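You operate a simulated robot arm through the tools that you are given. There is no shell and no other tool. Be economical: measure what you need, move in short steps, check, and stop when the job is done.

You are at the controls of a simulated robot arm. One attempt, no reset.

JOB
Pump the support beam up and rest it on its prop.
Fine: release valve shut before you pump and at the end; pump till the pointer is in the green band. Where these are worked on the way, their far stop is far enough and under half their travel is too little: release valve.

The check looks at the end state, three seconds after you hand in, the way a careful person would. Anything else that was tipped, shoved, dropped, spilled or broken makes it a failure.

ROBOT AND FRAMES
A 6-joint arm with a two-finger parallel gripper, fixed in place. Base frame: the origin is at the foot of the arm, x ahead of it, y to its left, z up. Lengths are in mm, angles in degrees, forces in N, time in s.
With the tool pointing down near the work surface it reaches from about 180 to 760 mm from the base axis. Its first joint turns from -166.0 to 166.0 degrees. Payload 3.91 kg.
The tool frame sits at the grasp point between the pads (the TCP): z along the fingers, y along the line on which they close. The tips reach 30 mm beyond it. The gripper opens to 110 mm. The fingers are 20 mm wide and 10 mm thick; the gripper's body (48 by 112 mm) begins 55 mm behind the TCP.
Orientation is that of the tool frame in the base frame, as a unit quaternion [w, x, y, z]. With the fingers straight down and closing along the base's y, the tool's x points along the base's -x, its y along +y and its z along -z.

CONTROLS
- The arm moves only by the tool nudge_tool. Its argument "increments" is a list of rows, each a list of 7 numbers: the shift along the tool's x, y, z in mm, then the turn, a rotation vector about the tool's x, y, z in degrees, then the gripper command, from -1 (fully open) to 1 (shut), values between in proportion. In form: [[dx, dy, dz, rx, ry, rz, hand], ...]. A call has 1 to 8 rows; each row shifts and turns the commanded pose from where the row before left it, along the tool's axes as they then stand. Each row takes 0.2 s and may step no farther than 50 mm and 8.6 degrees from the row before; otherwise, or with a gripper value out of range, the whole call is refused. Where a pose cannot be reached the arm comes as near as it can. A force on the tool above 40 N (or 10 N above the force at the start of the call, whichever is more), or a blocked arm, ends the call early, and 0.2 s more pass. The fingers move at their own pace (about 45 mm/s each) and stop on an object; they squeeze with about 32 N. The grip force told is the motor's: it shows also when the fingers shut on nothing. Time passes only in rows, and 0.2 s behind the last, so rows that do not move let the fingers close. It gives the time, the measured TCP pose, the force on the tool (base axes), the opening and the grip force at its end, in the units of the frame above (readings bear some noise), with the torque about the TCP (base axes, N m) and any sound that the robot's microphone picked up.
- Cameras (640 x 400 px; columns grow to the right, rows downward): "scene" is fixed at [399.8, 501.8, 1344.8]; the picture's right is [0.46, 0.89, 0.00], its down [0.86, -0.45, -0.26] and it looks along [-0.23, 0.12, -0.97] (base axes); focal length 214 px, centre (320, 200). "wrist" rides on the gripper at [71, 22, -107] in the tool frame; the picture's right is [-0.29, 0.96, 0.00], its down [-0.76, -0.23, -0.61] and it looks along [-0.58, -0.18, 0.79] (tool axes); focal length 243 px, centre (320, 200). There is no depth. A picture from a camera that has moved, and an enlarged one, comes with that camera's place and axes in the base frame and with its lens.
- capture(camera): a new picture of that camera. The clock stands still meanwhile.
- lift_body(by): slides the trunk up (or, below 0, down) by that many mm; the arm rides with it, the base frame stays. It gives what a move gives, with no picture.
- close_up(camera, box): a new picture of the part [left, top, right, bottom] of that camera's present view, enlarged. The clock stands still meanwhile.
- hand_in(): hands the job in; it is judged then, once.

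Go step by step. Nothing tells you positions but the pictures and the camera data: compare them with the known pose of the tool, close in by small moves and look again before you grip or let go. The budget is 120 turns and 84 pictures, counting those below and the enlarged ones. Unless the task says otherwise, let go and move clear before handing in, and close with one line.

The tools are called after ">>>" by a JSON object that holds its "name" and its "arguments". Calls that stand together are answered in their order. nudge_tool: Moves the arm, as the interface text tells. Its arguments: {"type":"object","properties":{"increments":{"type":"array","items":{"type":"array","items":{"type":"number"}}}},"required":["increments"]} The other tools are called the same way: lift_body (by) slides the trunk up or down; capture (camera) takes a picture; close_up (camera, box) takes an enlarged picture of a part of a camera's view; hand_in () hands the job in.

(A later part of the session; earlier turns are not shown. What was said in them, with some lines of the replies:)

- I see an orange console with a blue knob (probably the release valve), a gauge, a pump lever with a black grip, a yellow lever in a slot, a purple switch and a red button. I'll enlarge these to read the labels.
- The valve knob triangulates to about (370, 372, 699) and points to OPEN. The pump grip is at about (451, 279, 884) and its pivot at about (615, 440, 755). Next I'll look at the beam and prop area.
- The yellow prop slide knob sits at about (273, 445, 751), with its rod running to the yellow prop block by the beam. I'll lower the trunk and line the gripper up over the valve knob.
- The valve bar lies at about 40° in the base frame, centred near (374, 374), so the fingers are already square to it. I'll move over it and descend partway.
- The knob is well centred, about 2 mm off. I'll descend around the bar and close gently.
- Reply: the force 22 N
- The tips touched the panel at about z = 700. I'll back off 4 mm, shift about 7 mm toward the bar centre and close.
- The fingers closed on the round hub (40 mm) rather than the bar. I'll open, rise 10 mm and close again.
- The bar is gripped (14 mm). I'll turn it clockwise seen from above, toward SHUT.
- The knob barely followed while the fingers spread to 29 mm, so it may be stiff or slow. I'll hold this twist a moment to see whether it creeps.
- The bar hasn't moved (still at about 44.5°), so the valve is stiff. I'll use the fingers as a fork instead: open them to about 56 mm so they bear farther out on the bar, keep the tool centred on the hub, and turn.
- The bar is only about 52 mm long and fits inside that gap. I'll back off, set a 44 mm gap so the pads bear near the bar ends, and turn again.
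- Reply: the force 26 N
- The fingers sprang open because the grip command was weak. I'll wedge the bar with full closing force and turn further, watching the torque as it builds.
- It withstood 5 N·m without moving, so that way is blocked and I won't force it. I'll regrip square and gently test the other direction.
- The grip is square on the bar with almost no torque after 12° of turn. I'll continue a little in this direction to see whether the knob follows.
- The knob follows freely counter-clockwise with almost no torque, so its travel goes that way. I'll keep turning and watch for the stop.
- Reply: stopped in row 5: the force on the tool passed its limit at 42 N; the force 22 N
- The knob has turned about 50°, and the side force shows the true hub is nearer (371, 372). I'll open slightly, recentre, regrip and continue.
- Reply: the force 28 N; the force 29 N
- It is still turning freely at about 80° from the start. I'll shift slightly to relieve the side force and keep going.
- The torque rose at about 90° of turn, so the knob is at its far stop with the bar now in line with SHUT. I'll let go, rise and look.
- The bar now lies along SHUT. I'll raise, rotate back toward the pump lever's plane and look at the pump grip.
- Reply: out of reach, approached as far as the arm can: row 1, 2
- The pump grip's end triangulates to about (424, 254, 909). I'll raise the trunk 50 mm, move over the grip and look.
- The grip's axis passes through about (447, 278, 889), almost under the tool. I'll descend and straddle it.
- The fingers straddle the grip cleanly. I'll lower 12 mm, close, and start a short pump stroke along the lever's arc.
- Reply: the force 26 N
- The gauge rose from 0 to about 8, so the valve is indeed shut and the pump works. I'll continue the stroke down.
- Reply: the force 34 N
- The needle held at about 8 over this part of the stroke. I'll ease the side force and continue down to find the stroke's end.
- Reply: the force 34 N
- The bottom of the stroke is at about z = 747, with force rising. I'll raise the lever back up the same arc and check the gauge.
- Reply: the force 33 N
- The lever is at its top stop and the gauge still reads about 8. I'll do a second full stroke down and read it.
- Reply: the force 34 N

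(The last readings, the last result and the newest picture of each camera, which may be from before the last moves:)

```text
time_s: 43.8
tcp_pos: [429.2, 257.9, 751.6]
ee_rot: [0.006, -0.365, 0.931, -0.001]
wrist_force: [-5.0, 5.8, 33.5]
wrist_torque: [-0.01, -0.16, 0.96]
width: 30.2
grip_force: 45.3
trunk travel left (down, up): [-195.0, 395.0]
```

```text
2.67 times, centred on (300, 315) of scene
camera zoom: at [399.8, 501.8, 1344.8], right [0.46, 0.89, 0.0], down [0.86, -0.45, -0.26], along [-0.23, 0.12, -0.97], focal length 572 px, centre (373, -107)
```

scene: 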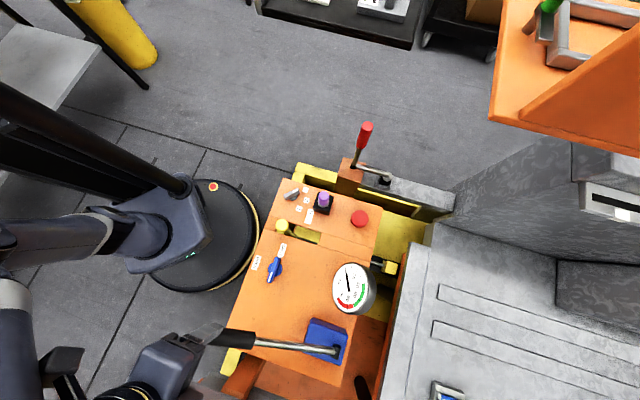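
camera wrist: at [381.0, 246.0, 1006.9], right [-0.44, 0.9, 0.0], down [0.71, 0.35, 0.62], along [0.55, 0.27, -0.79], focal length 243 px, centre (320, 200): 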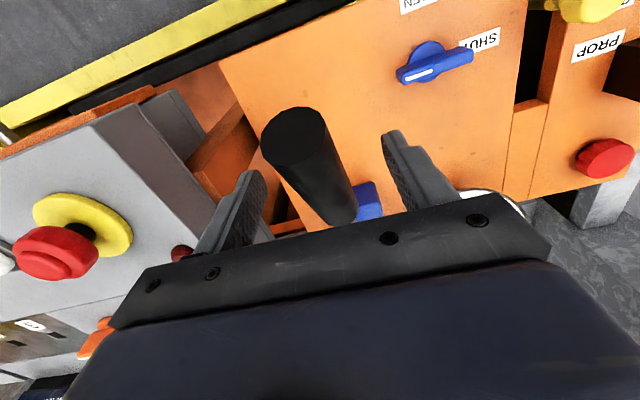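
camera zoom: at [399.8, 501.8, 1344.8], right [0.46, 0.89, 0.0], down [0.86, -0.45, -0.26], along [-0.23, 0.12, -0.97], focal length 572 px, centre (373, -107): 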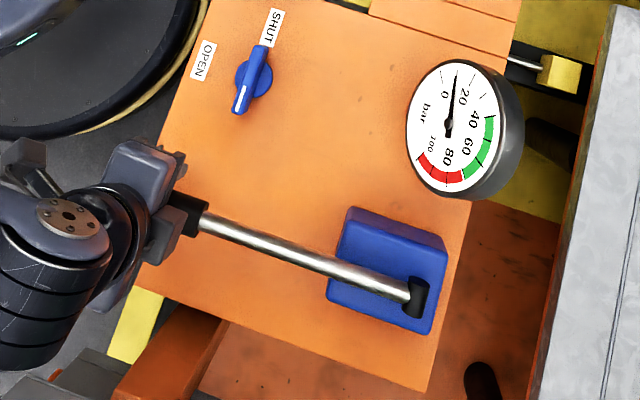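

The gauge is unchanged at about 8 bar, perhaps because the jack is free-lifting before it takes load. I'll compare the beam area with my earlier view.

>>> {"name": "close_up", "arguments": {"camera": "scene", "box": [340, 200, 480, 287]}}

>>> {"name": "close_up", "arguments": {"camera": "scene", "box": [320, 200, 640, 400]}}

```text
4.57 times, centred on (410, 244) of scene
camera zoom: at [399.8, 501.8, 1344.8], right [0.46, 0.89, 0.0], down [0.86, -0.45, -0.26], along [-0.23, 0.12, -0.97], focal length 980 px, centre (-91, 1)
```

zoom: 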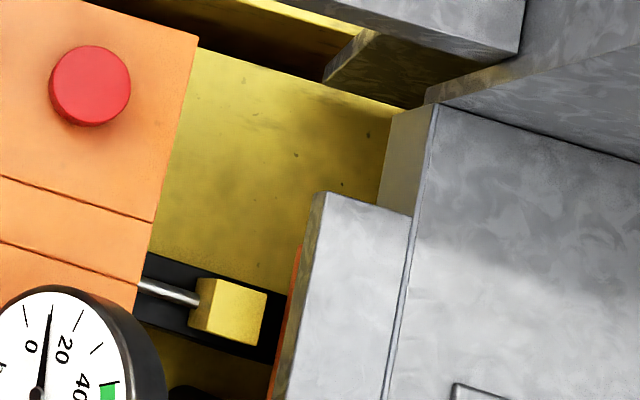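

```text
2.00 times, centred on (480, 300) of scene
camera zoom: at [399.8, 501.8, 1344.8], right [0.46, 0.89, 0.0], down [0.86, -0.45, -0.26], along [-0.23, 0.12, -0.97], focal length 429 px, centre (0, 0)
```

zoom: 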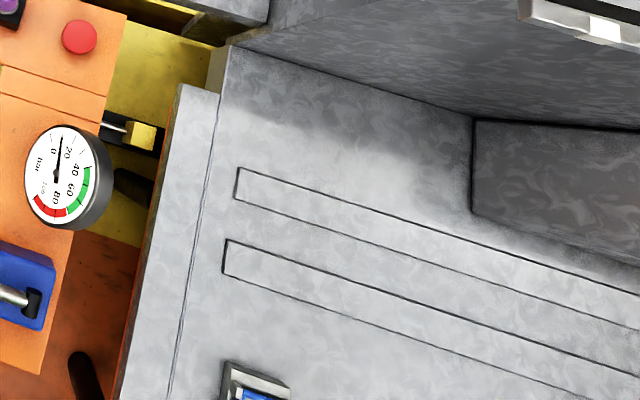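

The orange beam edge has shifted, so the beam is rising at a low free-lift pressure. I'll keep pumping.

>>> {"name": "nudge_tool", "arguments": {"increments": [[0, 0, -18, 0, 0, 0, 1], [-1, 0, -22, 0, 0, 0, 1], [-3, 0, -22, 0, 0, 0, 1], [-6, 0, -22, 0, 0, 0, 1], [-9, 0, -22, 0, 0, 0, 1], [-9, 2, -20, 0, 0, 0, 1], [0, 0, 0, 0, 0, 0, 1]]}}

>>> {"name": "nudge_tool", "arguments": {"increments": [[9, -2, 18, 0, 0, 0, 1], [9, 0, 22, 0, 0, 0, 1], [6, 0, 22, 0, 0, 0, 1], [3, 0, 22, 0, 0, 0, 1], [1, 0, 22, 0, 0, 0, 1], [0, 0, 12, 0, 0, 0, 1], [0, 0, 7, 0, 0, 0, 1], [0, 0, 0, 0, 0, 0, 1]]}}

>>> {"name": "close_up", "arguments": {"camera": "scene", "box": [340, 200, 480, 287]}}

```text
time_s: 45.4
tcp_pos: [448.5, 277.9, 874.2]
ee_rot: [0.002, -0.364, 0.931, -0.002]
wrist_force: [-7.4, -13.9, -29.2]
wrist_torque: [0.51, 0.32, 0.95]
width: 30.6
grip_force: 45.3
trunk travel left (down, up): [-195.0, 395.0]
```

```text
time_s: 47.2
tcp_pos: [427.7, 257.0, 750.3]
ee_rot: [0.005, -0.365, 0.931, -0.001]
wrist_force: [-19.3, 1.2, 7.1]
wrist_torque: [0.78, -1.19, 0.95]
width: 30.1
grip_force: 44.8
trunk travel left (down, up): [-195.0, 395.0]
```

```text
4.57 times, centred on (410, 244) of scene
camera zoom: at [399.8, 501.8, 1344.8], right [0.46, 0.89, 0.0], down [0.86, -0.45, -0.26], along [-0.23, 0.12, -0.97], focal length 980 px, centre (-91, 1)
```

zoom: 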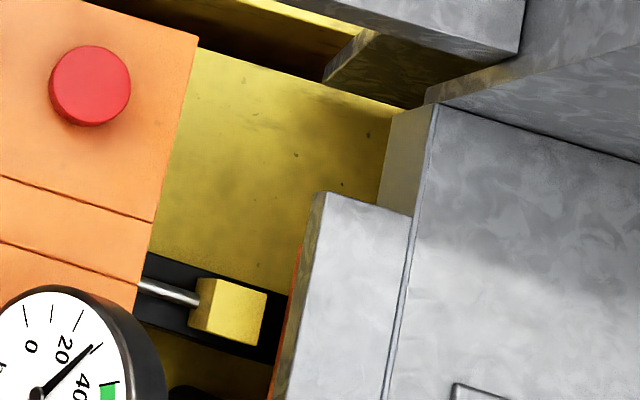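

The gauge now reads about 27 bar. I'll raise the lever and press partway, then check.

>>> {"name": "nudge_tool", "arguments": {"increments": [[0, 0, -17, 0, 0, 0, 1], [-1, 0, -22, 0, 0, 0, 1], [-3, 0, -22, 0, 0, 0, 1], [-6, 0, -22, 0, 0, 0, 1], [-9, 0, -22, 0, 0, 0, 1], [-9, 2, -17, 0, 0, 0, 1], [0, 0, 0, 0, 0, 0, 1]]}}

>>> {"name": "nudge_tool", "arguments": {"increments": [[9, -2, 18, 0, 0, 0, 1], [9, 0, 22, 0, 0, 0, 1], [6, 0, 22, 0, 0, 0, 1], [0, 0, 0, 0, 0, 0, 1]]}}

>>> {"name": "close_up", "arguments": {"camera": "scene", "box": [320, 250, 400, 320]}}

```text
time_s: 48.6
tcp_pos: [446.8, 276.9, 869.0]
ee_rot: [-0.001, -0.367, 0.93, 0.0]
wrist_force: [-10.8, 13.7, -2.8]
wrist_torque: [0.52, 0.05, 0.95]
width: 30.0
grip_force: 44.8
trunk travel left (down, up): [-195.0, 395.0]
stopped in row 7: the force on the tool passed its limit at 46 N (the readings are from after the stop); the commanded pose is now the measured one
```

```text
time_s: 49.5
tcp_pos: [429.3, 260.1, 810.8]
ee_rot: [-0.002, -0.368, 0.93, 0.003]
wrist_force: [-17.3, 13.7, 3.4]
wrist_torque: [0.01, -0.05, 1.07]
width: 29.7
grip_force: 44.6
trunk travel left (down, up): [-195.0, 395.0]
stopped in row 4: the force on the tool passed its limit at 43 N (the readings are from after the stop); the commanded pose is now the measured one
```

```text
5.71 times, centred on (360, 285) of scene
camera zoom: at [399.8, 501.8, 1344.8], right [0.46, 0.89, 0.0], down [0.86, -0.45, -0.26], along [-0.23, 0.12, -0.97], focal length 1226 px, centre (91, -286)
```

zoom: 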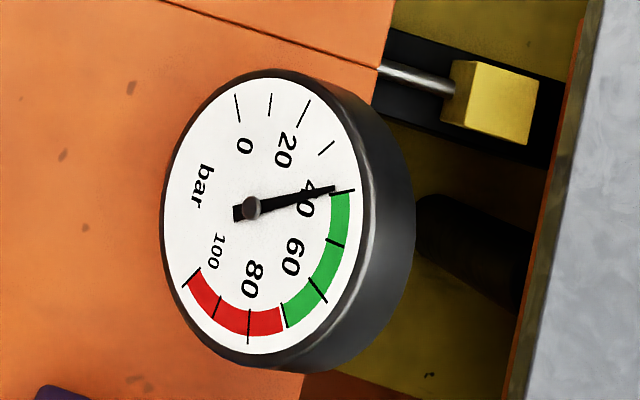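

The gauge is just under 40 and the green band runs from 40 to about 68. I'll continue this same stroke.

>>> {"name": "nudge_tool", "arguments": {"increments": [[0, 0, 15, 0, 0, 0, 1], [0, 0, 18, 0, 0, 0, 1], [0, 0, 18, 0, 0, 0, 1], [0, 0, 0, 0, 0, 0, 1]]}}

>>> {"name": "close_up", "arguments": {"camera": "scene", "box": [320, 250, 400, 320]}}

```text
time_s: 50.1
tcp_pos: [428.2, 259.0, 779.9]
ee_rot: [-0.005, -0.368, 0.93, 0.003]
wrist_force: [-23.2, -1.5, 7.1]
wrist_torque: [0.43, -0.47, 1.08]
width: 29.7
grip_force: 44.9
trunk travel left (down, up): [-195.0, 395.0]
stopped in row 3: the force on the tool passed its limit at 44 N (the readings are from after the stop); the commanded pose is now the measured one
```

```text
5.71 times, centred on (360, 285) of scene
camera zoom: at [399.8, 501.8, 1344.8], right [0.46, 0.89, 0.0], down [0.86, -0.45, -0.26], along [-0.23, 0.12, -0.97], focal length 1226 px, centre (91, -286)
```

zoom: 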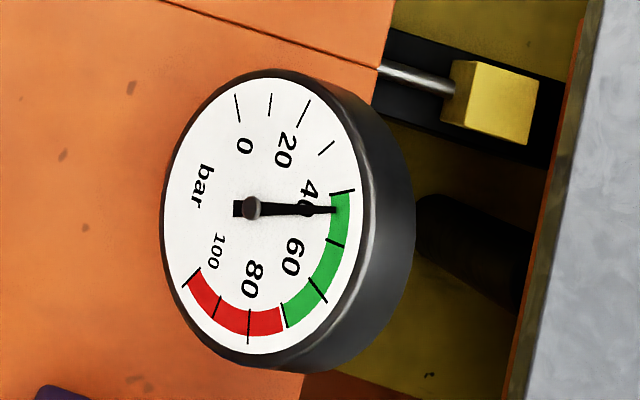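

The pointer is in the green at about 44. I'll finish the stroke for some margin.

>>> {"name": "nudge_tool", "arguments": {"increments": [[2, 0, 12, 0, 0, 0, 1], [1, 0, 12, 0, 0, 0, 1], [0, 0, 6, 0, 0, 0, 1], [0, 0, 0, 0, 0, 0, 1]]}}

>>> {"name": "close_up", "arguments": {"camera": "scene", "box": [320, 250, 400, 320]}}

```text
time_s: 51.1
tcp_pos: [428.1, 258.4, 750.6]
ee_rot: [-0.002, -0.366, 0.931, 0.002]
wrist_force: [-9.7, 17.4, 9.7]
wrist_torque: [0.52, -1.18, 0.91]
width: 29.8
grip_force: 45.2
trunk travel left (down, up): [-195.0, 395.0]
```

```text
5.71 times, centred on (360, 285) of scene
camera zoom: at [399.8, 501.8, 1344.8], right [0.46, 0.89, 0.0], down [0.86, -0.45, -0.26], along [-0.23, 0.12, -0.97], focal length 1226 px, centre (91, -286)
```

zoom: 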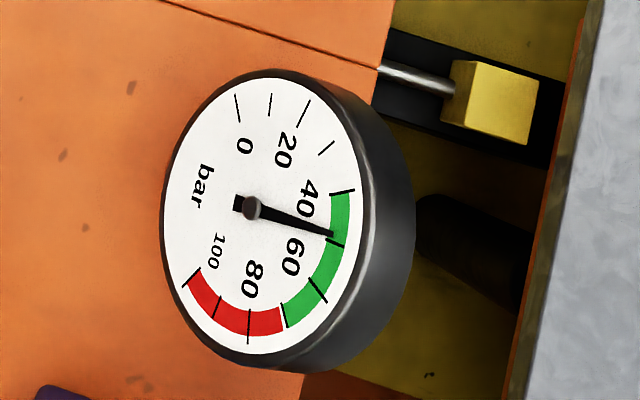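

The gauge reads about 49 bar, in the middle of the green band. I'll release the lever, rise clear and move over to the yellow prop knob.

>>> {"name": "nudge_tool", "arguments": {"increments": [[0, 0, 0, 0, 0, 0, -0.4], [0, 0, 0, 0, 0, 0, -0.4], [0, 0, -20, 0, 0, 0, -0.4], [0, 0, -45, 0, 0, 0, -0.4], [0, 0, -45, 0, 0, 0, -0.4], [0, 0, -30, 0, 0, 0, -0.4], [0, 0, 0, 0, 0, 0, -0.4]]}}

>>> {"name": "capture", "arguments": {"camera": "scene"}}

```text
time_s: 52.7
tcp_pos: [428.5, 256.2, 889.8]
ee_rot: [-0.004, -0.366, 0.93, 0.003]
wrist_force: [-0.1, -0.2, -0.6]
wrist_torque: [-0.04, -0.01, -0.01]
width: 77.3
grip_force: 0.3
trunk travel left (down, up): [-195.0, 395.0]
```

```text
40 pictures are left
```

scene: 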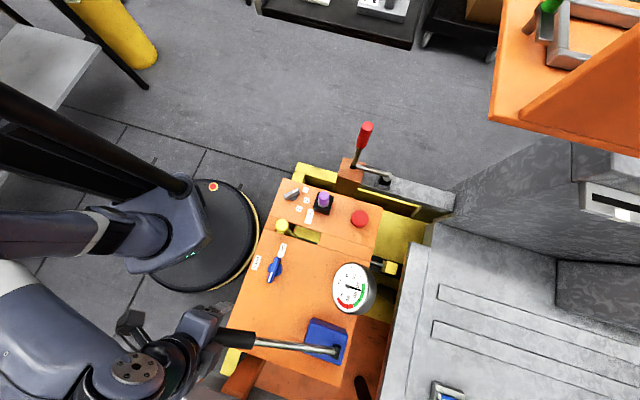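

The lever stayed put and the gauge still reads green. I'll move toward the yellow knob.

>>> {"name": "nudge_tool", "arguments": {"increments": [[-3, 41, 0, 0, 0, 0, -0.4], [-3, 41, 0, 0, 0, 0, -0.4], [-2, 41, 0, 0, 0, 0, -0.4], [-2, 41, 0, 0, 0, 0, -0.4], [-2, 40, 0, 0, 0, 0, -0.4], [-2, 40, 0, 0, 0, 0, -0.4], [0, 0, 20, 0, 0, 0, -0.4], [0, 0, 0, 0, 0, 0, -0.4]]}}

>>> {"name": "capture", "arguments": {"camera": "wrist"}}

```text
time_s: 53.2
tcp_pos: [407.0, 284.5, 887.5]
ee_rot: [0.0, -0.361, 0.933, -0.006]
wrist_force: [26.2, -34.4, -3.4]
wrist_torque: [1.12, 0.45, 0.2]
width: 98.7
grip_force: 22.4
trunk travel left (down, up): [-195.0, 395.0]
stopped in row 2: the force on the tool passed its limit at 56 N (the readings are from after the stop); the commanded pose is now the measured one
```

```text
39 pictures are left
camera wrist: at [338.9, 253.9, 995.3], right [-0.43, 0.9, -0.01], down [0.72, 0.35, 0.6], along [0.55, 0.25, -0.8], focal length 243 px, centre (320, 200)
```

wrist: 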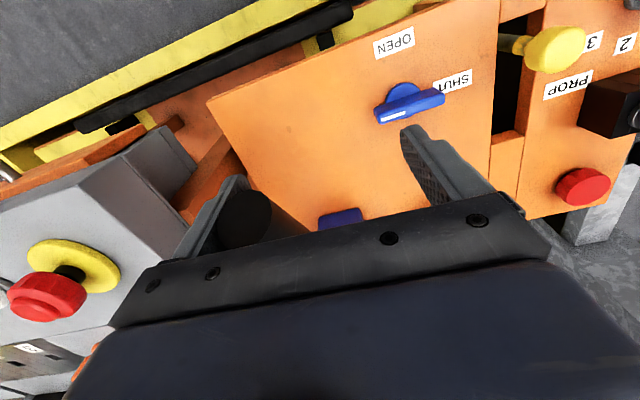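

The lever springs back up on its own, and the left finger brushed it. I'll back off sideways, then rise well above it before crossing.

>>> {"name": "nudge_tool", "arguments": {"increments": [[0, -12, 0, 0, 0, 0, -0.4], [0, -12, 0, 0, 0, 0, -0.4], [0, 0, 0, 0, 0, 0, -0.4]]}}

>>> {"name": "lift_body", "arguments": {"by": 110}}

>>> {"name": "capture", "arguments": {"camera": "wrist"}}

>>> {"name": "close_up", "arguments": {"camera": "scene", "box": [180, 240, 420, 390]}}

```text
time_s: 54.0
tcp_pos: [418.9, 272.5, 889.0]
ee_rot: [-0.001, -0.363, 0.932, -0.003]
wrist_force: [0.8, -1.2, 0.2]
wrist_torque: [-0.01, 0.03, 0.0]
width: 76.8
grip_force: 0.1
trunk travel left (down, up): [-195.0, 395.0]
```

```text
time_s: 55.4
tcp_pos: [418.7, 272.2, 998.9]
ee_rot: [-0.001, -0.363, 0.932, -0.005]
wrist_force: [1.1, -0.2, -0.2]
wrist_torque: [0.03, 0.0, 0.0]
width: 77.4
grip_force: 0.1
trunk travel left (down, up): [-305.0, 285.0]
```

```text
38 pictures are left
camera wrist: at [351.1, 240.2, 1105.4], right [-0.43, 0.9, -0.01], down [0.72, 0.35, 0.6], along [0.55, 0.26, -0.8], focal length 243 px, centre (320, 200)
```

wrist: 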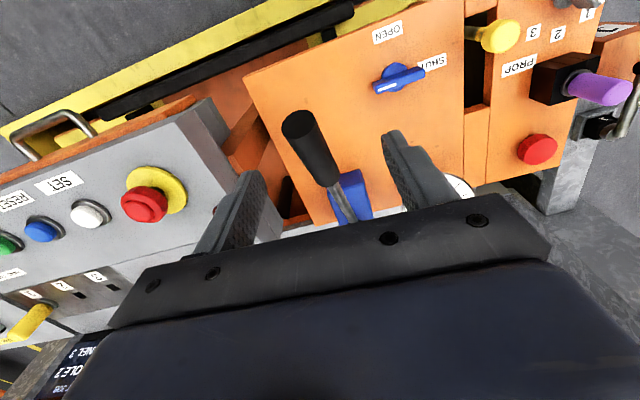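

```text
2.67 times, centred on (300, 315) of scene
camera zoom: at [399.8, 501.8, 1344.8], right [0.46, 0.89, 0.0], down [0.86, -0.45, -0.26], along [-0.23, 0.12, -0.97], focal length 572 px, centre (373, -107)
```

zoom: 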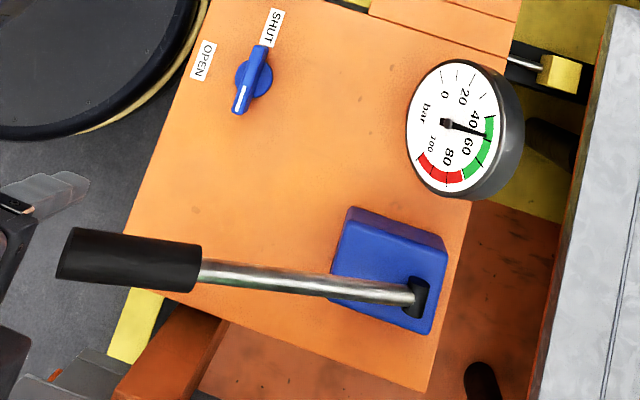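

There's no harm done: the gauge is at about 49 and the lever is intact. I'll now cross at height toward the yellow knob.

>>> {"name": "nudge_tool", "arguments": {"increments": [[-2, 45, 0, 0, 0, 0, -0.4], [-2, 45, 0, 0, 0, 0, -0.4], [-2, 45, 0, 0, 0, 0, -0.4], [-2, 45, 0, 0, 0, 0, -0.4], [-1, 46, 0, 0, 0, 0, -0.4], [0, 0, 50, 0, 0, 0, -0.4], [0, 0, 50, 0, 0, 0, -0.4], [0, 0, 0, 0, 0, 0, -0.4]]}}

>>> {"name": "capture", "arguments": {"camera": "wrist"}}

>>> {"name": "close_up", "arguments": {"camera": "scene", "box": [220, 160, 420, 285]}}

```text
time_s: 57.2
tcp_pos: [271.3, 441.6, 899.1]
ee_rot: [-0.001, -0.362, 0.932, -0.005]
wrist_force: [-0.3, 0.5, -0.2]
wrist_torque: [0.01, -0.01, 0.05]
width: 77.1
grip_force: 0.1
trunk travel left (down, up): [-305.0, 285.0]
```

```text
36 pictures are left
camera wrist: at [204.1, 409.7, 1005.3], right [-0.43, 0.9, -0.01], down [0.72, 0.35, 0.6], along [0.55, 0.26, -0.8], focal length 243 px, centre (320, 200)
```

wrist: 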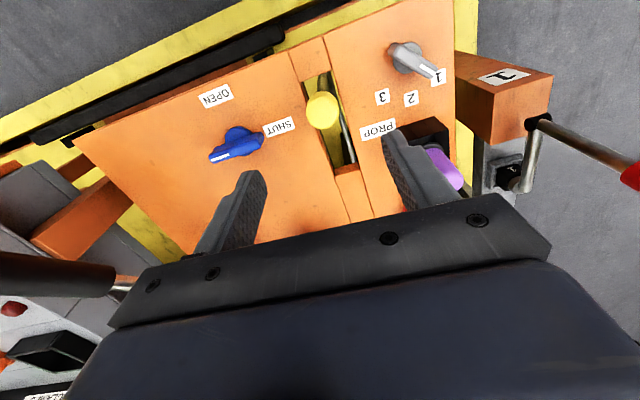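

```text
3.20 times, centred on (320, 222) of scene
camera zoom: at [399.8, 501.8, 1344.8], right [0.46, 0.89, 0.0], down [0.86, -0.45, -0.26], along [-0.23, 0.12, -0.97], focal length 686 px, centre (320, 128)
```

zoom: 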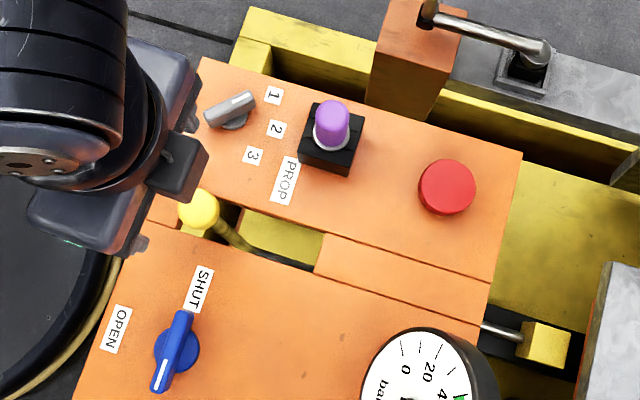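

The knob triangulates to about (273, 446, 753) with a vertical stem. I'll centre over it and descend with the fingers straddling it across the slot.

>>> {"name": "nudge_tool", "arguments": {"increments": [[-4.4, 2, 40, 0, 0, 0, -0.2], [0, 0, 40, 0, 0, 0, -0.2], [0, 0, 20, 0, 0, 0, -0.2], [0, 0, 0, 0, 0, 0, -0.2]]}}

>>> {"name": "capture", "arguments": {"camera": "wrist"}}

```text
time_s: 58.2
tcp_pos: [273.8, 447.2, 795.7]
ee_rot: [-0.002, -0.363, 0.932, -0.005]
wrist_force: [-0.4, 0.2, -0.4]
wrist_torque: [0.0, 0.04, -0.04]
width: 66.0
grip_force: 0.0
trunk travel left (down, up): [-305.0, 285.0]
```

```text
34 pictures are left
camera wrist: at [206.2, 415.5, 902.8], right [-0.43, 0.9, -0.01], down [0.72, 0.35, 0.6], along [0.55, 0.26, -0.8], focal length 243 px, centre (320, 200)
```

wrist: 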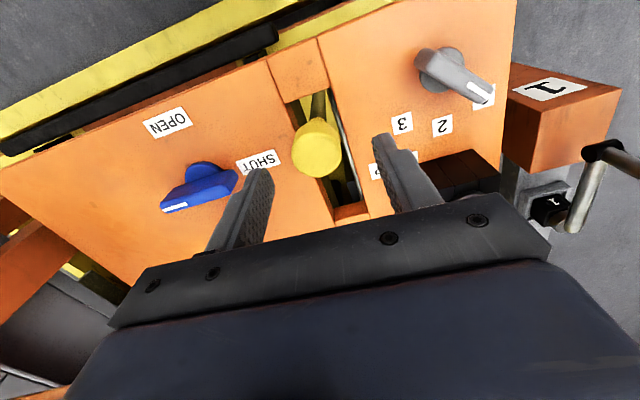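

The knob sits between the fingers. I'll descend around it and close.

>>> {"name": "nudge_tool", "arguments": {"increments": [[0, 0, 25, 0, 0, 0, -0.2], [0, 0, 18, 0, 0, 0, -0.2], [0, 0, 0, 0, 0, 0, 0.3], [0, 0, 0, 0, 0, 0, 1], [0, 0, 0, 0, 0, 0, 1], [0, 0, 0, 0, 0, 0, 1]]}}

>>> {"name": "nudge_tool", "arguments": {"increments": [[-15, 0, 0, 0, 0, 0, 1], [-15, 0, 0, 0, 0, 0, 1], [0, 0, 0, 0, 0, 0, 1]]}}

>>> {"name": "capture", "arguments": {"camera": "scene"}}

```text
time_s: 59.6
tcp_pos: [276.6, 445.9, 753.7]
ee_rot: [-0.002, -0.363, 0.932, -0.004]
wrist_force: [6.1, -6.1, -1.1]
wrist_torque: [0.01, -0.28, -0.1]
width: 33.2
grip_force: 45.1
trunk travel left (down, up): [-305.0, 285.0]
```

```text
time_s: 60.4
tcp_pos: [296.5, 465.5, 752.9]
ee_rot: [-0.001, -0.363, 0.932, -0.004]
wrist_force: [1.1, -0.6, -1.0]
wrist_torque: [-0.25, 0.55, -0.02]
width: 33.1
grip_force: 44.9
trunk travel left (down, up): [-305.0, 285.0]
```

```text
33 pictures are left
```

scene: 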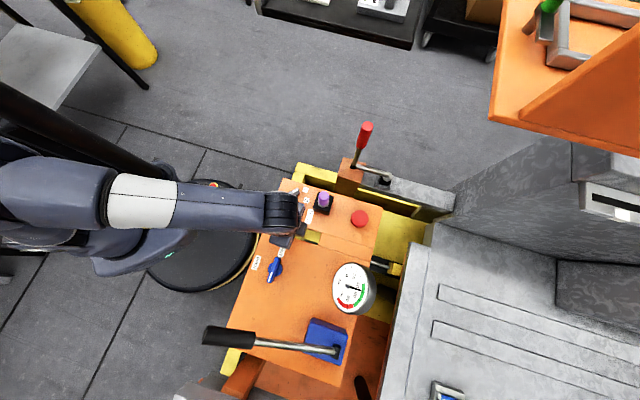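

The slide moves freely and the prop block is advancing toward the beam. I'll continue along the slot.

>>> {"name": "nudge_tool", "arguments": {"increments": [[-15, 0, 0, 0, 0, 0, 1], [-15, 0, 0, 0, 0, 0, 1], [-15, 0, 0, 0, 0, 0, 1], [0, 0, 0, 0, 0, 0, 1]]}}

>>> {"name": "close_up", "arguments": {"camera": "scene", "box": [220, 160, 420, 285]}}

```text
time_s: 61.4
tcp_pos: [328.5, 498.8, 753.4]
ee_rot: [0.0, -0.364, 0.931, -0.003]
wrist_force: [-4.1, 6.2, 2.1]
wrist_torque: [-0.18, 0.62, -0.02]
width: 33.7
grip_force: 44.6
trunk travel left (down, up): [-305.0, 285.0]
```

```text
3.20 times, centred on (320, 222) of scene
camera zoom: at [399.8, 501.8, 1344.8], right [0.46, 0.89, 0.0], down [0.86, -0.45, -0.26], along [-0.23, 0.12, -0.97], focal length 686 px, centre (320, 128)
```

zoom: 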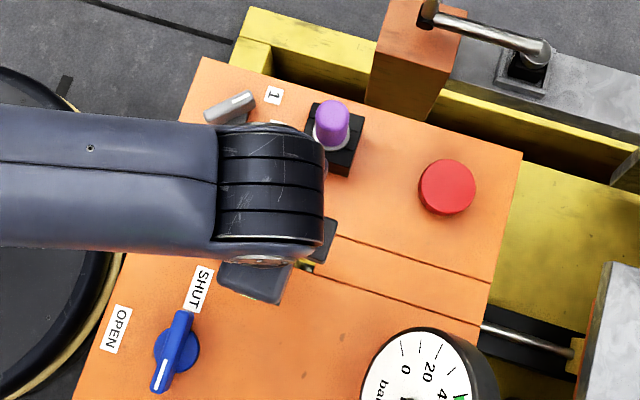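

The block has gone in under the beam. I'll continue carefully until the slide stops.

>>> {"name": "nudge_tool", "arguments": {"increments": [[-10, 0, 0, 0, 0, 0, 1], [-10, 0, 0, 0, 0, 0, 1], [-10, 0, 0, 0, 0, 0, 1], [0, 0, 0, 0, 0, 0, 1]]}}

>>> {"name": "close_up", "arguments": {"camera": "scene", "box": [220, 160, 420, 285]}}

```text
time_s: 62.1
tcp_pos: [340.9, 510.0, 754.1]
ee_rot: [-0.011, -0.363, 0.932, -0.009]
wrist_force: [-14.4, -7.3, 12.9]
wrist_torque: [-0.96, 1.09, -0.04]
width: 33.6
grip_force: 45.1
trunk travel left (down, up): [-305.0, 285.0]
stopped in row 3: the force on the tool passed its limit at 52 N (the readings are from after the stop); the commanded pose is now the measured one
```

```text
3.20 times, centred on (320, 222) of scene
camera zoom: at [399.8, 501.8, 1344.8], right [0.46, 0.89, 0.0], down [0.86, -0.45, -0.26], along [-0.23, 0.12, -0.97], focal length 686 px, centre (320, 128)
```

zoom: 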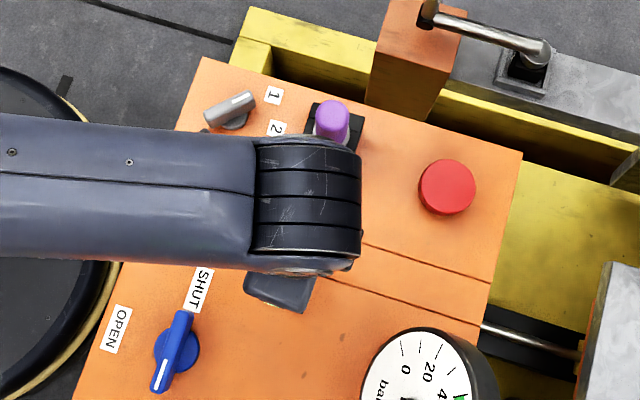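

It stopped at about 92 mm of travel with 52 N. I'll nudge once more to confirm this is the end stop.

>>> {"name": "nudge_tool", "arguments": {"increments": [[-4, 0, 0, 0, 0, 0, 1], [-4, 0, 0, 0, 0, 0, 1], [0, 0, 0, 0, 0, 0, 1]]}}

>>> {"name": "capture", "arguments": {"camera": "wrist"}}

```text
time_s: 62.9
tcp_pos: [348.7, 516.7, 750.7]
ee_rot: [-0.009, -0.362, 0.932, -0.009]
wrist_force: [-0.5, -0.4, -0.1]
wrist_torque: [-0.02, -0.01, -0.01]
width: 0.0
grip_force: 37.5
trunk travel left (down, up): [-305.0, 285.0]
```

```text
30 pictures are left
camera wrist: at [282.0, 487.2, 858.4], right [-0.43, 0.9, -0.02], down [0.72, 0.36, 0.59], along [0.54, 0.25, -0.8], focal length 243 px, centre (320, 200)
```

wrist: 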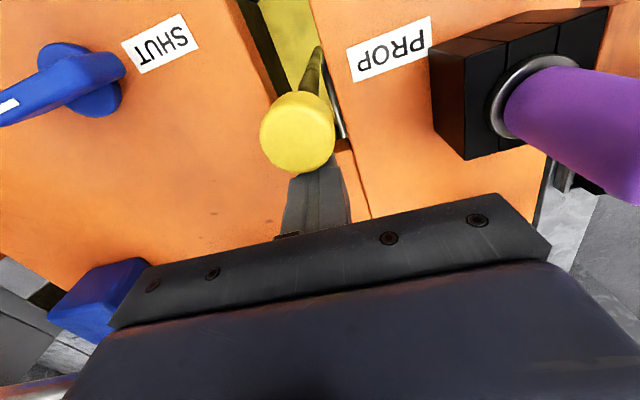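

The fingers slipped past the ball and the knob now sits behind them. I'll rise clear, pull back and look at the slot.

>>> {"name": "nudge_tool", "arguments": {"increments": [[-3, 0, -20, 0, 0, 0, 1], [0, 0, -40, 0, 0, 0, 1], [40, 0, -20, 0, 0, 0, 1], [40, 0, 0, 0, 0, 0, 1], [40, 0, 0, 0, 0, 0, 1], [0, 0, 0, 0, 0, 0, 1]]}}

>>> {"name": "capture", "arguments": {"camera": "wrist"}}

>>> {"name": "close_up", "arguments": {"camera": "scene", "box": [220, 160, 420, 285]}}

```text
time_s: 64.3
tcp_pos: [262.1, 439.4, 835.6]
ee_rot: [-0.009, -0.363, 0.932, -0.007]
wrist_force: [-0.9, 0.0, 0.2]
wrist_torque: [0.04, 0.03, 0.0]
width: 0.0
grip_force: 37.4
trunk travel left (down, up): [-305.0, 285.0]
```

```text
29 pictures are left
camera wrist: at [196.5, 408.4, 943.3], right [-0.43, 0.9, -0.02], down [0.72, 0.36, 0.59], along [0.54, 0.25, -0.81], focal length 243 px, centre (320, 200)
```

wrist: 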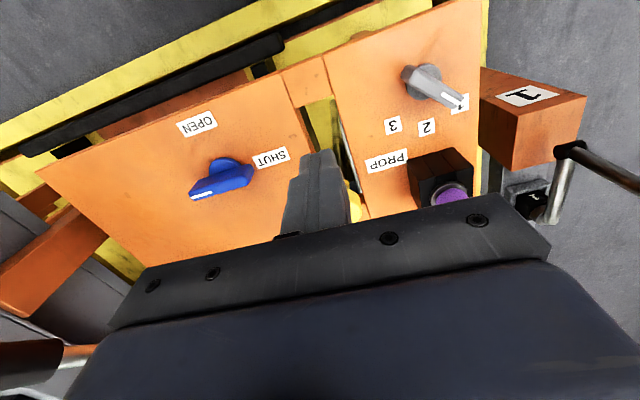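

```text
3.20 times, centred on (320, 222) of scene
camera zoom: at [399.8, 501.8, 1344.8], right [0.46, 0.89, 0.0], down [0.86, -0.45, -0.26], along [-0.23, 0.12, -0.97], focal length 686 px, centre (320, 128)
```

zoom: 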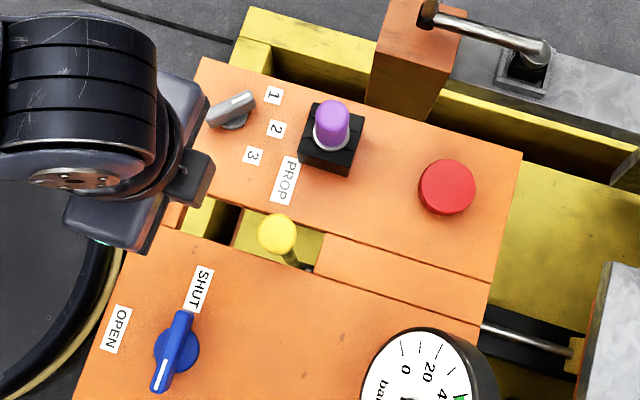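

The knob is now at about (325, 498), close to the slot's end. I'll push it from behind with closed fingers to make sure it's fully home.

>>> {"name": "nudge_tool", "arguments": {"increments": [[-40, 0, 0, 0, 0, 0, 1], [0, 0, 45, 0, 0, 0, 1], [0, 0, 45, 0, 0, 0, 1], [-5, 0, 0, 0, 0, 0, 1], [-5, 0, 0, 0, 0, 0, 1], [-5, 0, 0, 0, 0, 0, 1], [-5, 0, 0, 0, 0, 0, 1], [0, 0, 0, 0, 0, 0, 1]]}}

>>> {"name": "nudge_tool", "arguments": {"increments": [[-4, 0, 0, 0, 0, 0, 1], [-4, 0, 0, 0, 0, 0, 1], [-4, 0, 0, 0, 0, 0, 1], [-4, 0, 0, 0, 0, 0, 1], [0, 0, 0, 0, 0, 0, 1]]}}

>>> {"name": "close_up", "arguments": {"camera": "wrist", "box": [200, 60, 440, 210]}}

```text
time_s: 66.1
tcp_pos: [307.1, 479.1, 743.2]
ee_rot: [-0.009, -0.363, 0.932, -0.008]
wrist_force: [-1.4, -2.1, 0.5]
wrist_torque: [-0.01, 0.01, -0.01]
width: 0.0
grip_force: 37.8
trunk travel left (down, up): [-305.0, 285.0]
```

```text
time_s: 67.3
tcp_pos: [315.1, 487.9, 743.4]
ee_rot: [-0.011, -0.363, 0.932, -0.01]
wrist_force: [-26.0, -19.5, 1.1]
wrist_torque: [0.03, -0.08, 0.01]
width: 0.0
grip_force: 37.6
trunk travel left (down, up): [-305.0, 285.0]
```

```text
2.67 times, centred on (320, 135) of wrist
camera zoom: at [249.5, 457.1, 850.9], right [-0.43, 0.9, -0.02], down [0.72, 0.36, 0.59], along [0.54, 0.24, -0.81], focal length 647 px, centre (320, 373)
```

zoom: 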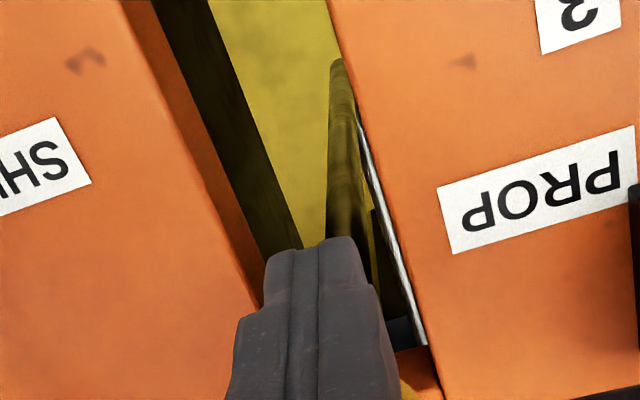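

The push met a firm 32 N. I'll try a few millimetres more, then verify the block from the scene camera.

>>> {"name": "nudge_tool", "arguments": {"increments": [[-3, 0, 0, 0, 0, 0, 1], [-2, 0, 0, 0, 0, 0, 1], [0, 0, 0, 0, 0, 0, 1]]}}

>>> {"name": "nudge_tool", "arguments": {"increments": [[30, 0, 0, 0, 0, 0, 1], [20, 0, -30, 0, 0, 0, 1], [0, 0, -40, 0, 0, 0, 1], [30, 0, -20, 0, 0, 0, 1], [0, 0, 0, 0, 0, 0, 1]]}}

>>> {"name": "close_up", "arguments": {"camera": "scene", "box": [260, 195, 420, 295]}}

```text
time_s: 67.7
tcp_pos: [315.5, 487.3, 741.1]
ee_rot: [-0.016, -0.364, 0.931, -0.013]
wrist_force: [-14.7, -11.6, 8.4]
wrist_torque: [0.15, -0.13, 0.0]
width: 0.0
grip_force: 37.2
trunk travel left (down, up): [-305.0, 285.0]
stopped in row 1: the force on the tool passed its limit at 46 N (the readings are from after the stop); the commanded pose is now the measured one
```

```text
time_s: 68.9
tcp_pos: [261.1, 435.9, 833.3]
ee_rot: [-0.014, -0.363, 0.931, -0.012]
wrist_force: [-0.4, -0.7, -0.3]
wrist_torque: [0.0, -0.01, 0.01]
width: 0.3
grip_force: 37.7
trunk travel left (down, up): [-305.0, 285.0]
```

```text
4.00 times, centred on (340, 245) of scene
camera zoom: at [399.8, 501.8, 1344.8], right [0.46, 0.89, 0.0], down [0.86, -0.45, -0.26], along [-0.23, 0.12, -0.97], focal length 858 px, centre (240, 20)
```

zoom: 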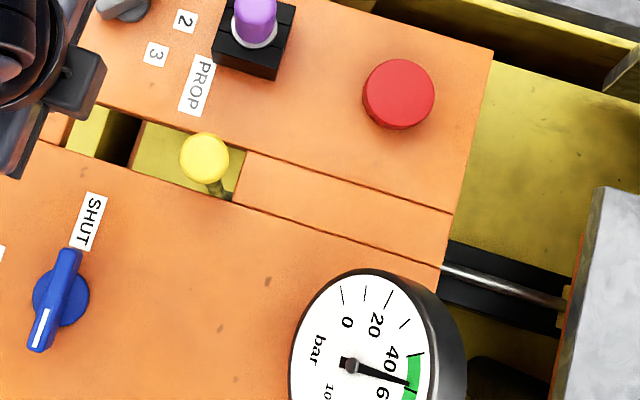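

The knob stem is at the slot's end, the prop is fully under the beam, and the gauge is still green. Next I'll go back to the valve to open it so the beam settles, turning the gripper square to the bar.

>>> {"name": "nudge_tool", "arguments": {"increments": [[-10, -30, 0, 0, 0, 0, 0.2], [-10, -30, 0, 0, 0, 0, 0], [-10, -30, 0, 0, 0, 0, 0], [-8.5, -31, 0, 0, 0, 0, 0], [0, 0, 0, 0, 0, -8, 0], [0, 0, 0, 0, 0, -8, 0], [0, 0, 0, 0, 0, -8, 0], [0, 0, 0, 0, 0, -8, 0]]}}

>>> {"name": "nudge_tool", "arguments": {"increments": [[0, 0, 0, 0, 0, -8, 0], [0, 0, 0, 0, 0, -8, 0], [0, 0, 0, 0, 0, -8, 0], [0, 0, 0, 0, 0, -8, 0], [0, 0, 0, 0, 0, -8, 0], [0, 0, 0, 0, 0, -8, 0], [0, 0, 0, 0, 0, -8, 0], [0, 0, 0, 0, 0, -4, 0]]}}

>>> {"name": "capture", "arguments": {"camera": "wrist"}}

```text
time_s: 70.7
tcp_pos: [371.0, 372.9, 833.6]
ee_rot: [-0.017, -0.607, 0.795, -0.007]
wrist_force: [-0.1, 0.1, -0.3]
wrist_torque: [-0.03, 0.0, 0.0]
width: 55.1
grip_force: 0.1
trunk travel left (down, up): [-305.0, 285.0]
```

```text
time_s: 72.5
tcp_pos: [370.9, 374.5, 834.3]
ee_rot: [0.019, 0.923, -0.385, -0.003]
wrist_force: [0.0, -0.4, -0.3]
wrist_torque: [0.04, -0.02, 0.02]
width: 55.2
grip_force: 0.0
trunk travel left (down, up): [-305.0, 285.0]
```

```text
25 pictures are left
camera wrist: at [406.8, 311.0, 942.0], right [-0.88, -0.47, 0.03], down [-0.36, 0.72, 0.59], along [-0.3, 0.51, -0.81], focal length 243 px, centre (320, 200)
```

wrist: 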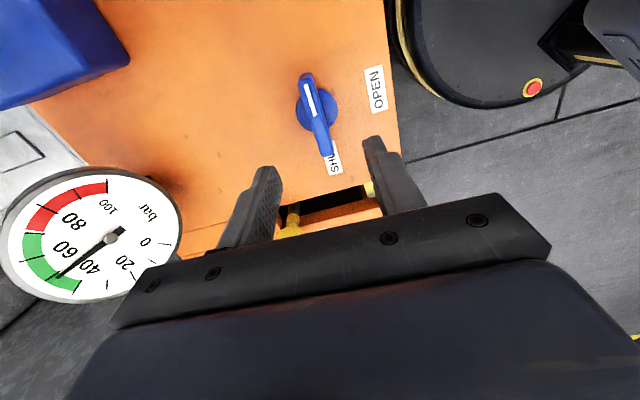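

The gripper is square to the bar with about 2° of tilt. I'll correct the tilt, centre on the hub and descend to grip.

>>> {"name": "nudge_tool", "arguments": {"increments": [[2.8, 1.5, 30, 2.1, -0.5, 0, 0], [0, 0, 35, 0, 0, 0, 0], [0, 0, 24, 0, 0, 0, 0], [0, 0, 0, 0, 0, 0, 0]]}}

>>> {"name": "capture", "arguments": {"camera": "wrist"}}

```text
time_s: 73.5
tcp_pos: [372.9, 372.7, 743.5]
ee_rot: [-0.001, 0.922, -0.386, 0.001]
wrist_force: [-0.4, 0.1, -0.1]
wrist_torque: [0.05, 0.0, 0.03]
width: 55.2
grip_force: 0.0
trunk travel left (down, up): [-305.0, 285.0]
```

```text
24 pictures are left
camera wrist: at [406.1, 304.9, 849.2], right [-0.89, -0.47, 0.0], down [-0.37, 0.7, 0.61], along [-0.28, 0.54, -0.79], focal length 243 px, centre (320, 200)
```

wrist: 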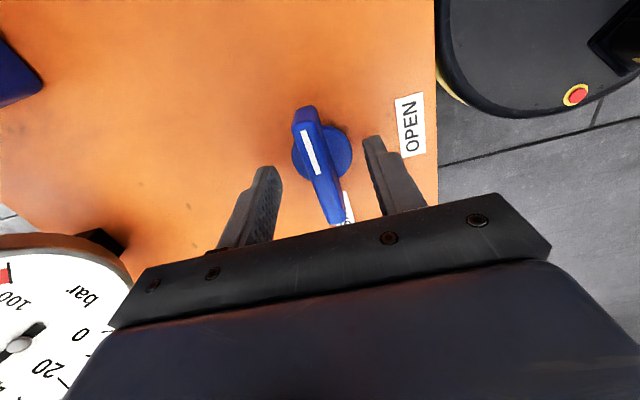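

The bar is between the fingers. I'll grip it and turn clockwise back to OPEN.

>>> {"name": "nudge_tool", "arguments": {"increments": [[1, 1, 0, 0, 0, 0, 0.5], [0, 0, 0, 0, 0, 0, 1], [0, 0, 0, 0, 0, 0, 1], [0, 0, 0, 0, 0, 0, 1], [0, 0, 0, 0, 0, 6, 1], [0, 0, 0, 0, 0, 6, 1], [0, 0, 0, 0, 0, 6, 1], [0, 0, 0, 0, 0, 6, 1]]}}

>>> {"name": "nudge_tool", "arguments": {"increments": [[0, 0, 0, 0, 0, 6, 1], [0, 0, 0, 0, 0, 6, 1], [0, 0, 0, 0, 0, 6, 1], [0, 0, 0, 0, 0, 6, 1], [0, 0, 0, 0, 0, 0, 1]]}}

>>> {"name": "nudge_tool", "arguments": {"increments": [[0, 0, 0, 0, 0, 6, 1], [0, 0, 0, 0, 0, 6, 1], [0, 0, 0, 0, 0, 6, 1], [0, 0, 0, 0, 0, 6, 1], [0, 0, 0, 0, 0, 0, 1]]}}

```text
time_s: 75.3
tcp_pos: [371.0, 368.8, 743.6]
ee_rot: [0.001, 0.821, -0.57, 0.0]
wrist_force: [2.5, -2.3, -13.5]
wrist_torque: [1.31, 0.17, 0.0]
width: 12.9
grip_force: 44.9
trunk travel left (down, up): [-305.0, 285.0]
```

```text
time_s: 76.5
tcp_pos: [371.7, 370.8, 743.2]
ee_rot: [0.0, -0.685, 0.728, 0.0]
wrist_force: [3.8, -4.0, -19.7]
wrist_torque: [-0.19, -0.07, -0.03]
width: 12.6
grip_force: 44.6
trunk travel left (down, up): [-305.0, 285.0]
```

```text
time_s: 77.7
tcp_pos: [369.6, 369.4, 742.8]
ee_rot: [-0.001, -0.519, 0.855, 0.0]
wrist_force: [-9.9, 1.1, -35.1]
wrist_torque: [0.36, -0.01, 0.0]
width: 12.9
grip_force: 45.4
trunk travel left (down, up): [-305.0, 285.0]
```

The knob is following, now at about 72° of turn. I'll relieve the vertical load slightly and finish to the stop.

>>> {"name": "nudge_tool", "arguments": {"increments": [[0, 0, 2, 0, 0, 0, 1], [0, 0, 0, 0, 0, 0, 1]]}}

>>> {"name": "nudge_tool", "arguments": {"increments": [[0, 0, 0, 0, 0, 6, 1], [0, 0, 0, 0, 0, 6, 1], [0, 0, 0, 0, 0, 6, 1], [0, 0, 0, 0, 0, 4, 1], [0, 0, 0, 0, 0, 0, 1]]}}

>>> {"name": "capture", "arguments": {"camera": "scene"}}

>>> {"name": "capture", "arguments": {"camera": "wrist"}}

```text
time_s: 78.3
tcp_pos: [370.2, 371.1, 743.2]
ee_rot: [0.0, -0.52, 0.854, 0.0]
wrist_force: [-17.7, -3.0, -6.2]
wrist_torque: [-1.12, 1.18, 0.01]
width: 12.9
grip_force: 44.8
trunk travel left (down, up): [-305.0, 285.0]
```

```text
time_s: 79.5
tcp_pos: [370.3, 370.1, 743.0]
ee_rot: [0.001, -0.347, 0.938, -0.001]
wrist_force: [-19.9, 9.7, 0.9]
wrist_torque: [0.54, 0.15, 1.13]
width: 14.0
grip_force: 44.7
trunk travel left (down, up): [-305.0, 285.0]
```

```text
23 pictures are left
```

scene: 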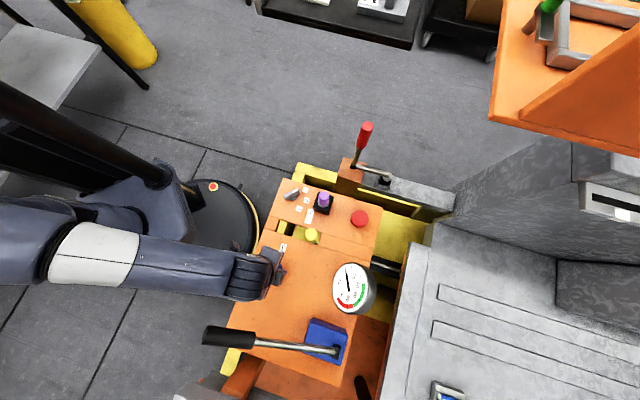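

```text
22 pictures are left
camera wrist: at [301.1, 339.2, 849.3], right [-0.4, 0.92, 0.0], down [0.72, 0.32, 0.61], along [0.56, 0.25, -0.79], focal length 243 px, centre (320, 200)
```

wrist: 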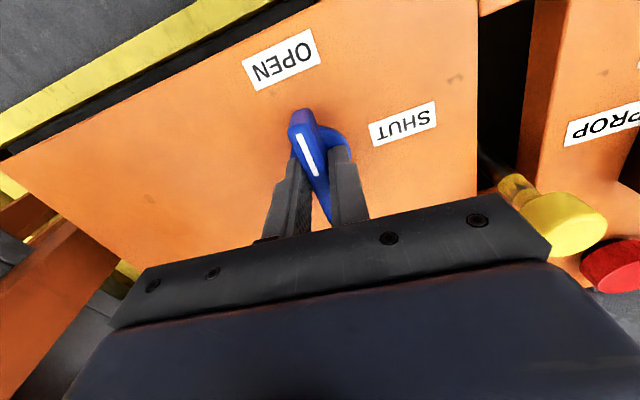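

The valve is at the open stop and the gauge has dropped to 0. I'll give the beam time to settle and check it.

>>> {"name": "nudge_tool", "arguments": {"increments": [[0, 0, 0, 0, 0, -4, 1], [0, 0, 0, 0, 0, 0, 1], [0, 0, 0, 0, 0, 0, 1], [0, 0, 0, 0, 0, 0, 1], [0, 0, 0, 0, 0, 0, 1], [0, 0, 0, 0, 0, 0, 1], [0, 0, 0, 0, 0, 0, 1], [0, 0, 0, 0, 0, 0, 1]]}}

>>> {"name": "close_up", "arguments": {"camera": "scene", "box": [340, 200, 480, 287]}}

```text
time_s: 81.3
tcp_pos: [370.6, 368.7, 743.5]
ee_rot: [0.001, -0.379, 0.925, -0.001]
wrist_force: [-18.4, 24.2, -1.9]
wrist_torque: [1.35, -0.38, 0.32]
width: 13.0
grip_force: 45.4
trunk travel left (down, up): [-305.0, 285.0]
```

```text
4.57 times, centred on (410, 244) of scene
camera zoom: at [399.8, 501.8, 1344.8], right [0.46, 0.89, 0.0], down [0.86, -0.45, -0.26], along [-0.23, 0.12, -0.97], focal length 980 px, centre (-91, 1)
```

zoom: 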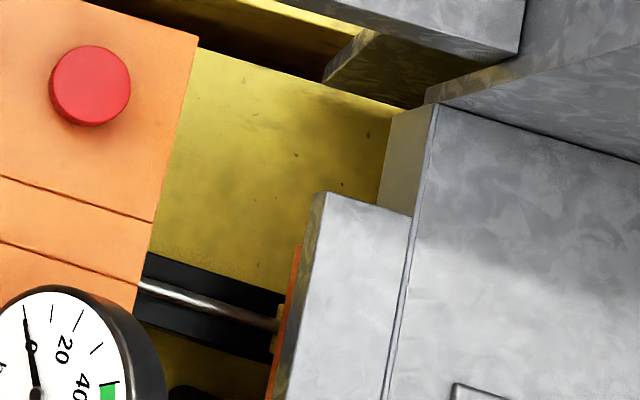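

The beam has settled slightly onto the prop and the gauge is at 0. I'll now turn the valve counter-clockwise back to SHUT.

>>> {"name": "nudge_tool", "arguments": {"increments": [[0, 1.5, 0, 0, 0, 0, 1], [0, 0, 0, 0, 0, -6, 1], [0, 0, 0, 0, 0, -6, 1], [0, 0, 0, 0, 0, -6, 1], [0, 0, 0, 0, 0, -6, 1], [0, 0, 0, 0, 0, -6, 1], [0, 0, 0, 0, 0, -6, 1], [0, 0, 0, 0, 0, 0, 1]]}}

>>> {"name": "nudge_tool", "arguments": {"increments": [[0, 0, 0, 0, 0, -6, 1], [0, 0, 0, 0, 0, -6, 1], [0, 0, 0, 0, 0, -6, 1], [0, 0, 0, 0, 0, -6, 1], [0, 0, 0, 0, 0, 0, 1]]}}

```text
time_s: 83.1
tcp_pos: [371.7, 370.2, 742.9]
ee_rot: [0.003, -0.646, 0.763, -0.001]
wrist_force: [8.7, 14.0, 6.6]
wrist_torque: [0.96, 0.23, 0.01]
width: 13.0
grip_force: 44.9
trunk travel left (down, up): [-305.0, 285.0]
```

```text
time_s: 84.3
tcp_pos: [372.0, 370.4, 742.0]
ee_rot: [-0.001, 0.792, -0.611, 0.001]
wrist_force: [18.6, 8.0, 16.5]
wrist_torque: [0.43, 0.35, -0.04]
width: 12.7
grip_force: 45.4
trunk travel left (down, up): [-305.0, 285.0]
```

The valve is about two-thirds of the way back. I'll continue to the shut stop.

>>> {"name": "nudge_tool", "arguments": {"increments": [[0, -1.5, 0, 0, 0, -6, 1], [0, 0, 0, 0, 0, -6, 1], [0, 0, 0, 0, 0, -6, 1], [0, 0, 0, 0, 0, -6, 1], [0, 0, 0, 0, 0, 0, 1]]}}

>>> {"name": "nudge_tool", "arguments": {"increments": [[0, 0, 0, 0, 0, -5, 1], [0, 0, 0, 0, 0, -5, 1], [0, 0, 0, 0, 0, 0, 1]]}}

```text
time_s: 85.5
tcp_pos: [371.3, 369.4, 743.3]
ee_rot: [-0.002, 0.901, -0.433, 0.001]
wrist_force: [16.2, 6.2, 16.6]
wrist_torque: [0.53, 0.66, -0.01]
width: 12.7
grip_force: 45.0
trunk travel left (down, up): [-305.0, 285.0]
```

```text
time_s: 86.3
tcp_pos: [371.7, 371.0, 742.7]
ee_rot: [0.001, 0.935, -0.353, 0.001]
wrist_force: [10.2, 5.0, 10.7]
wrist_torque: [0.2, -0.09, -1.1]
width: 13.7
grip_force: 45.2
trunk travel left (down, up): [-305.0, 285.0]
```

The torque of -1.1 N·m shows the shut stop is reached. I'll release, rise clear and take a last look.

>>> {"name": "nudge_tool", "arguments": {"increments": [[0, 0, 0, 0, 0, 0, 0], [0, 0, 0, 0, 0, 0, 0], [0, 0, -20, 0, 0, 0, 0], [0, 0, -40, 0, 0, 0, 0], [0, 0, -40, 0, 0, 0, 0], [0, 0, 0, 0, 0, 0, 0]]}}

>>> {"name": "lift_body", "arguments": {"by": 120}}

>>> {"name": "capture", "arguments": {"camera": "wrist"}}

>>> {"name": "capture", "arguments": {"camera": "scene"}}

>>> {"name": "close_up", "arguments": {"camera": "scene", "box": [240, 180, 420, 292]}}

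```text
time_s: 87.7
tcp_pos: [371.5, 372.7, 843.3]
ee_rot: [0.0, 0.936, -0.353, 0.001]
wrist_force: [-0.7, -0.1, -0.2]
wrist_torque: [0.02, 0.01, -0.01]
width: 54.6
grip_force: 0.1
trunk travel left (down, up): [-305.0, 285.0]
```

```text
time_s: 89.2
tcp_pos: [372.8, 372.2, 962.9]
ee_rot: [0.0, 0.935, -0.354, 0.0]
wrist_force: [0.0, 0.5, -0.5]
wrist_torque: [-0.01, -0.02, -0.03]
width: 55.0
grip_force: 0.1
trunk travel left (down, up): [-425.0, 165.0]
```

```text
20 pictures are left
camera wrist: at [411.2, 307.9, 1069.2], right [-0.85, -0.53, 0.0], down [-0.42, 0.68, 0.61], along [-0.32, 0.52, -0.79], focal length 243 px, centre (320, 200)
```

wrist: 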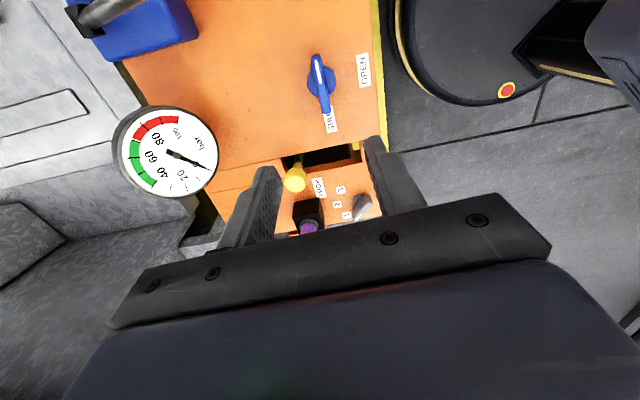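

```text
19 pictures are left
```

scene: 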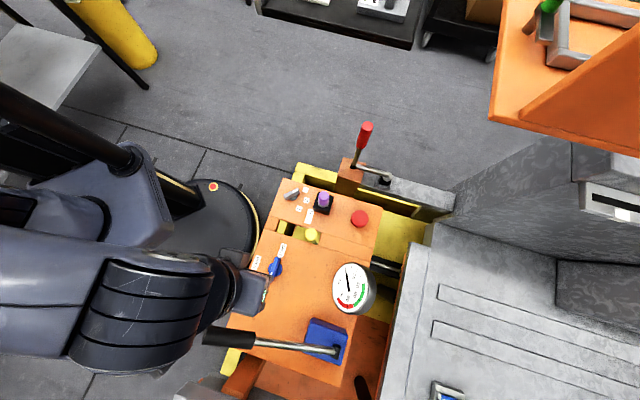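

```text
3.56 times, centred on (330, 236) of scene
camera zoom: at [399.8, 501.8, 1344.8], right [0.46, 0.89, 0.0], down [0.86, -0.45, -0.26], along [-0.23, 0.12, -0.97], focal length 763 px, centre (284, 72)
```

zoom: 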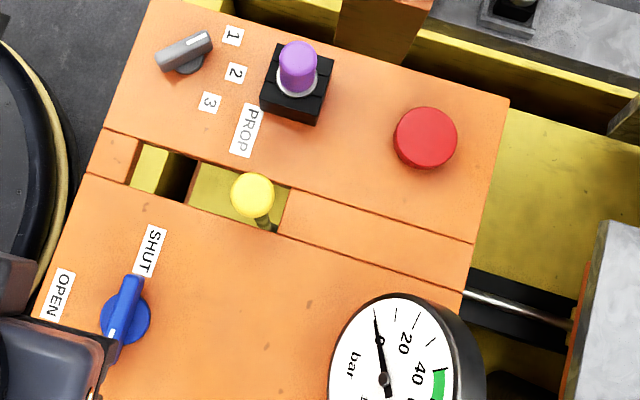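

The valve is at SHUT, the prop is in to its stop, the beam is resting on it at 0 bar, and the arm is clear. I'm handing in.

>>> {"name": "hand_in", "arguments": {}}

```text
The job is handed in.
```

I pumped the beam up until the pointer was in the green (about 49 bar), slid the prop in to its stop and let the beam down onto it. The release valve is shut again and the arm is clear. A finger brushed the pump lever once on the way; I saw no damage.
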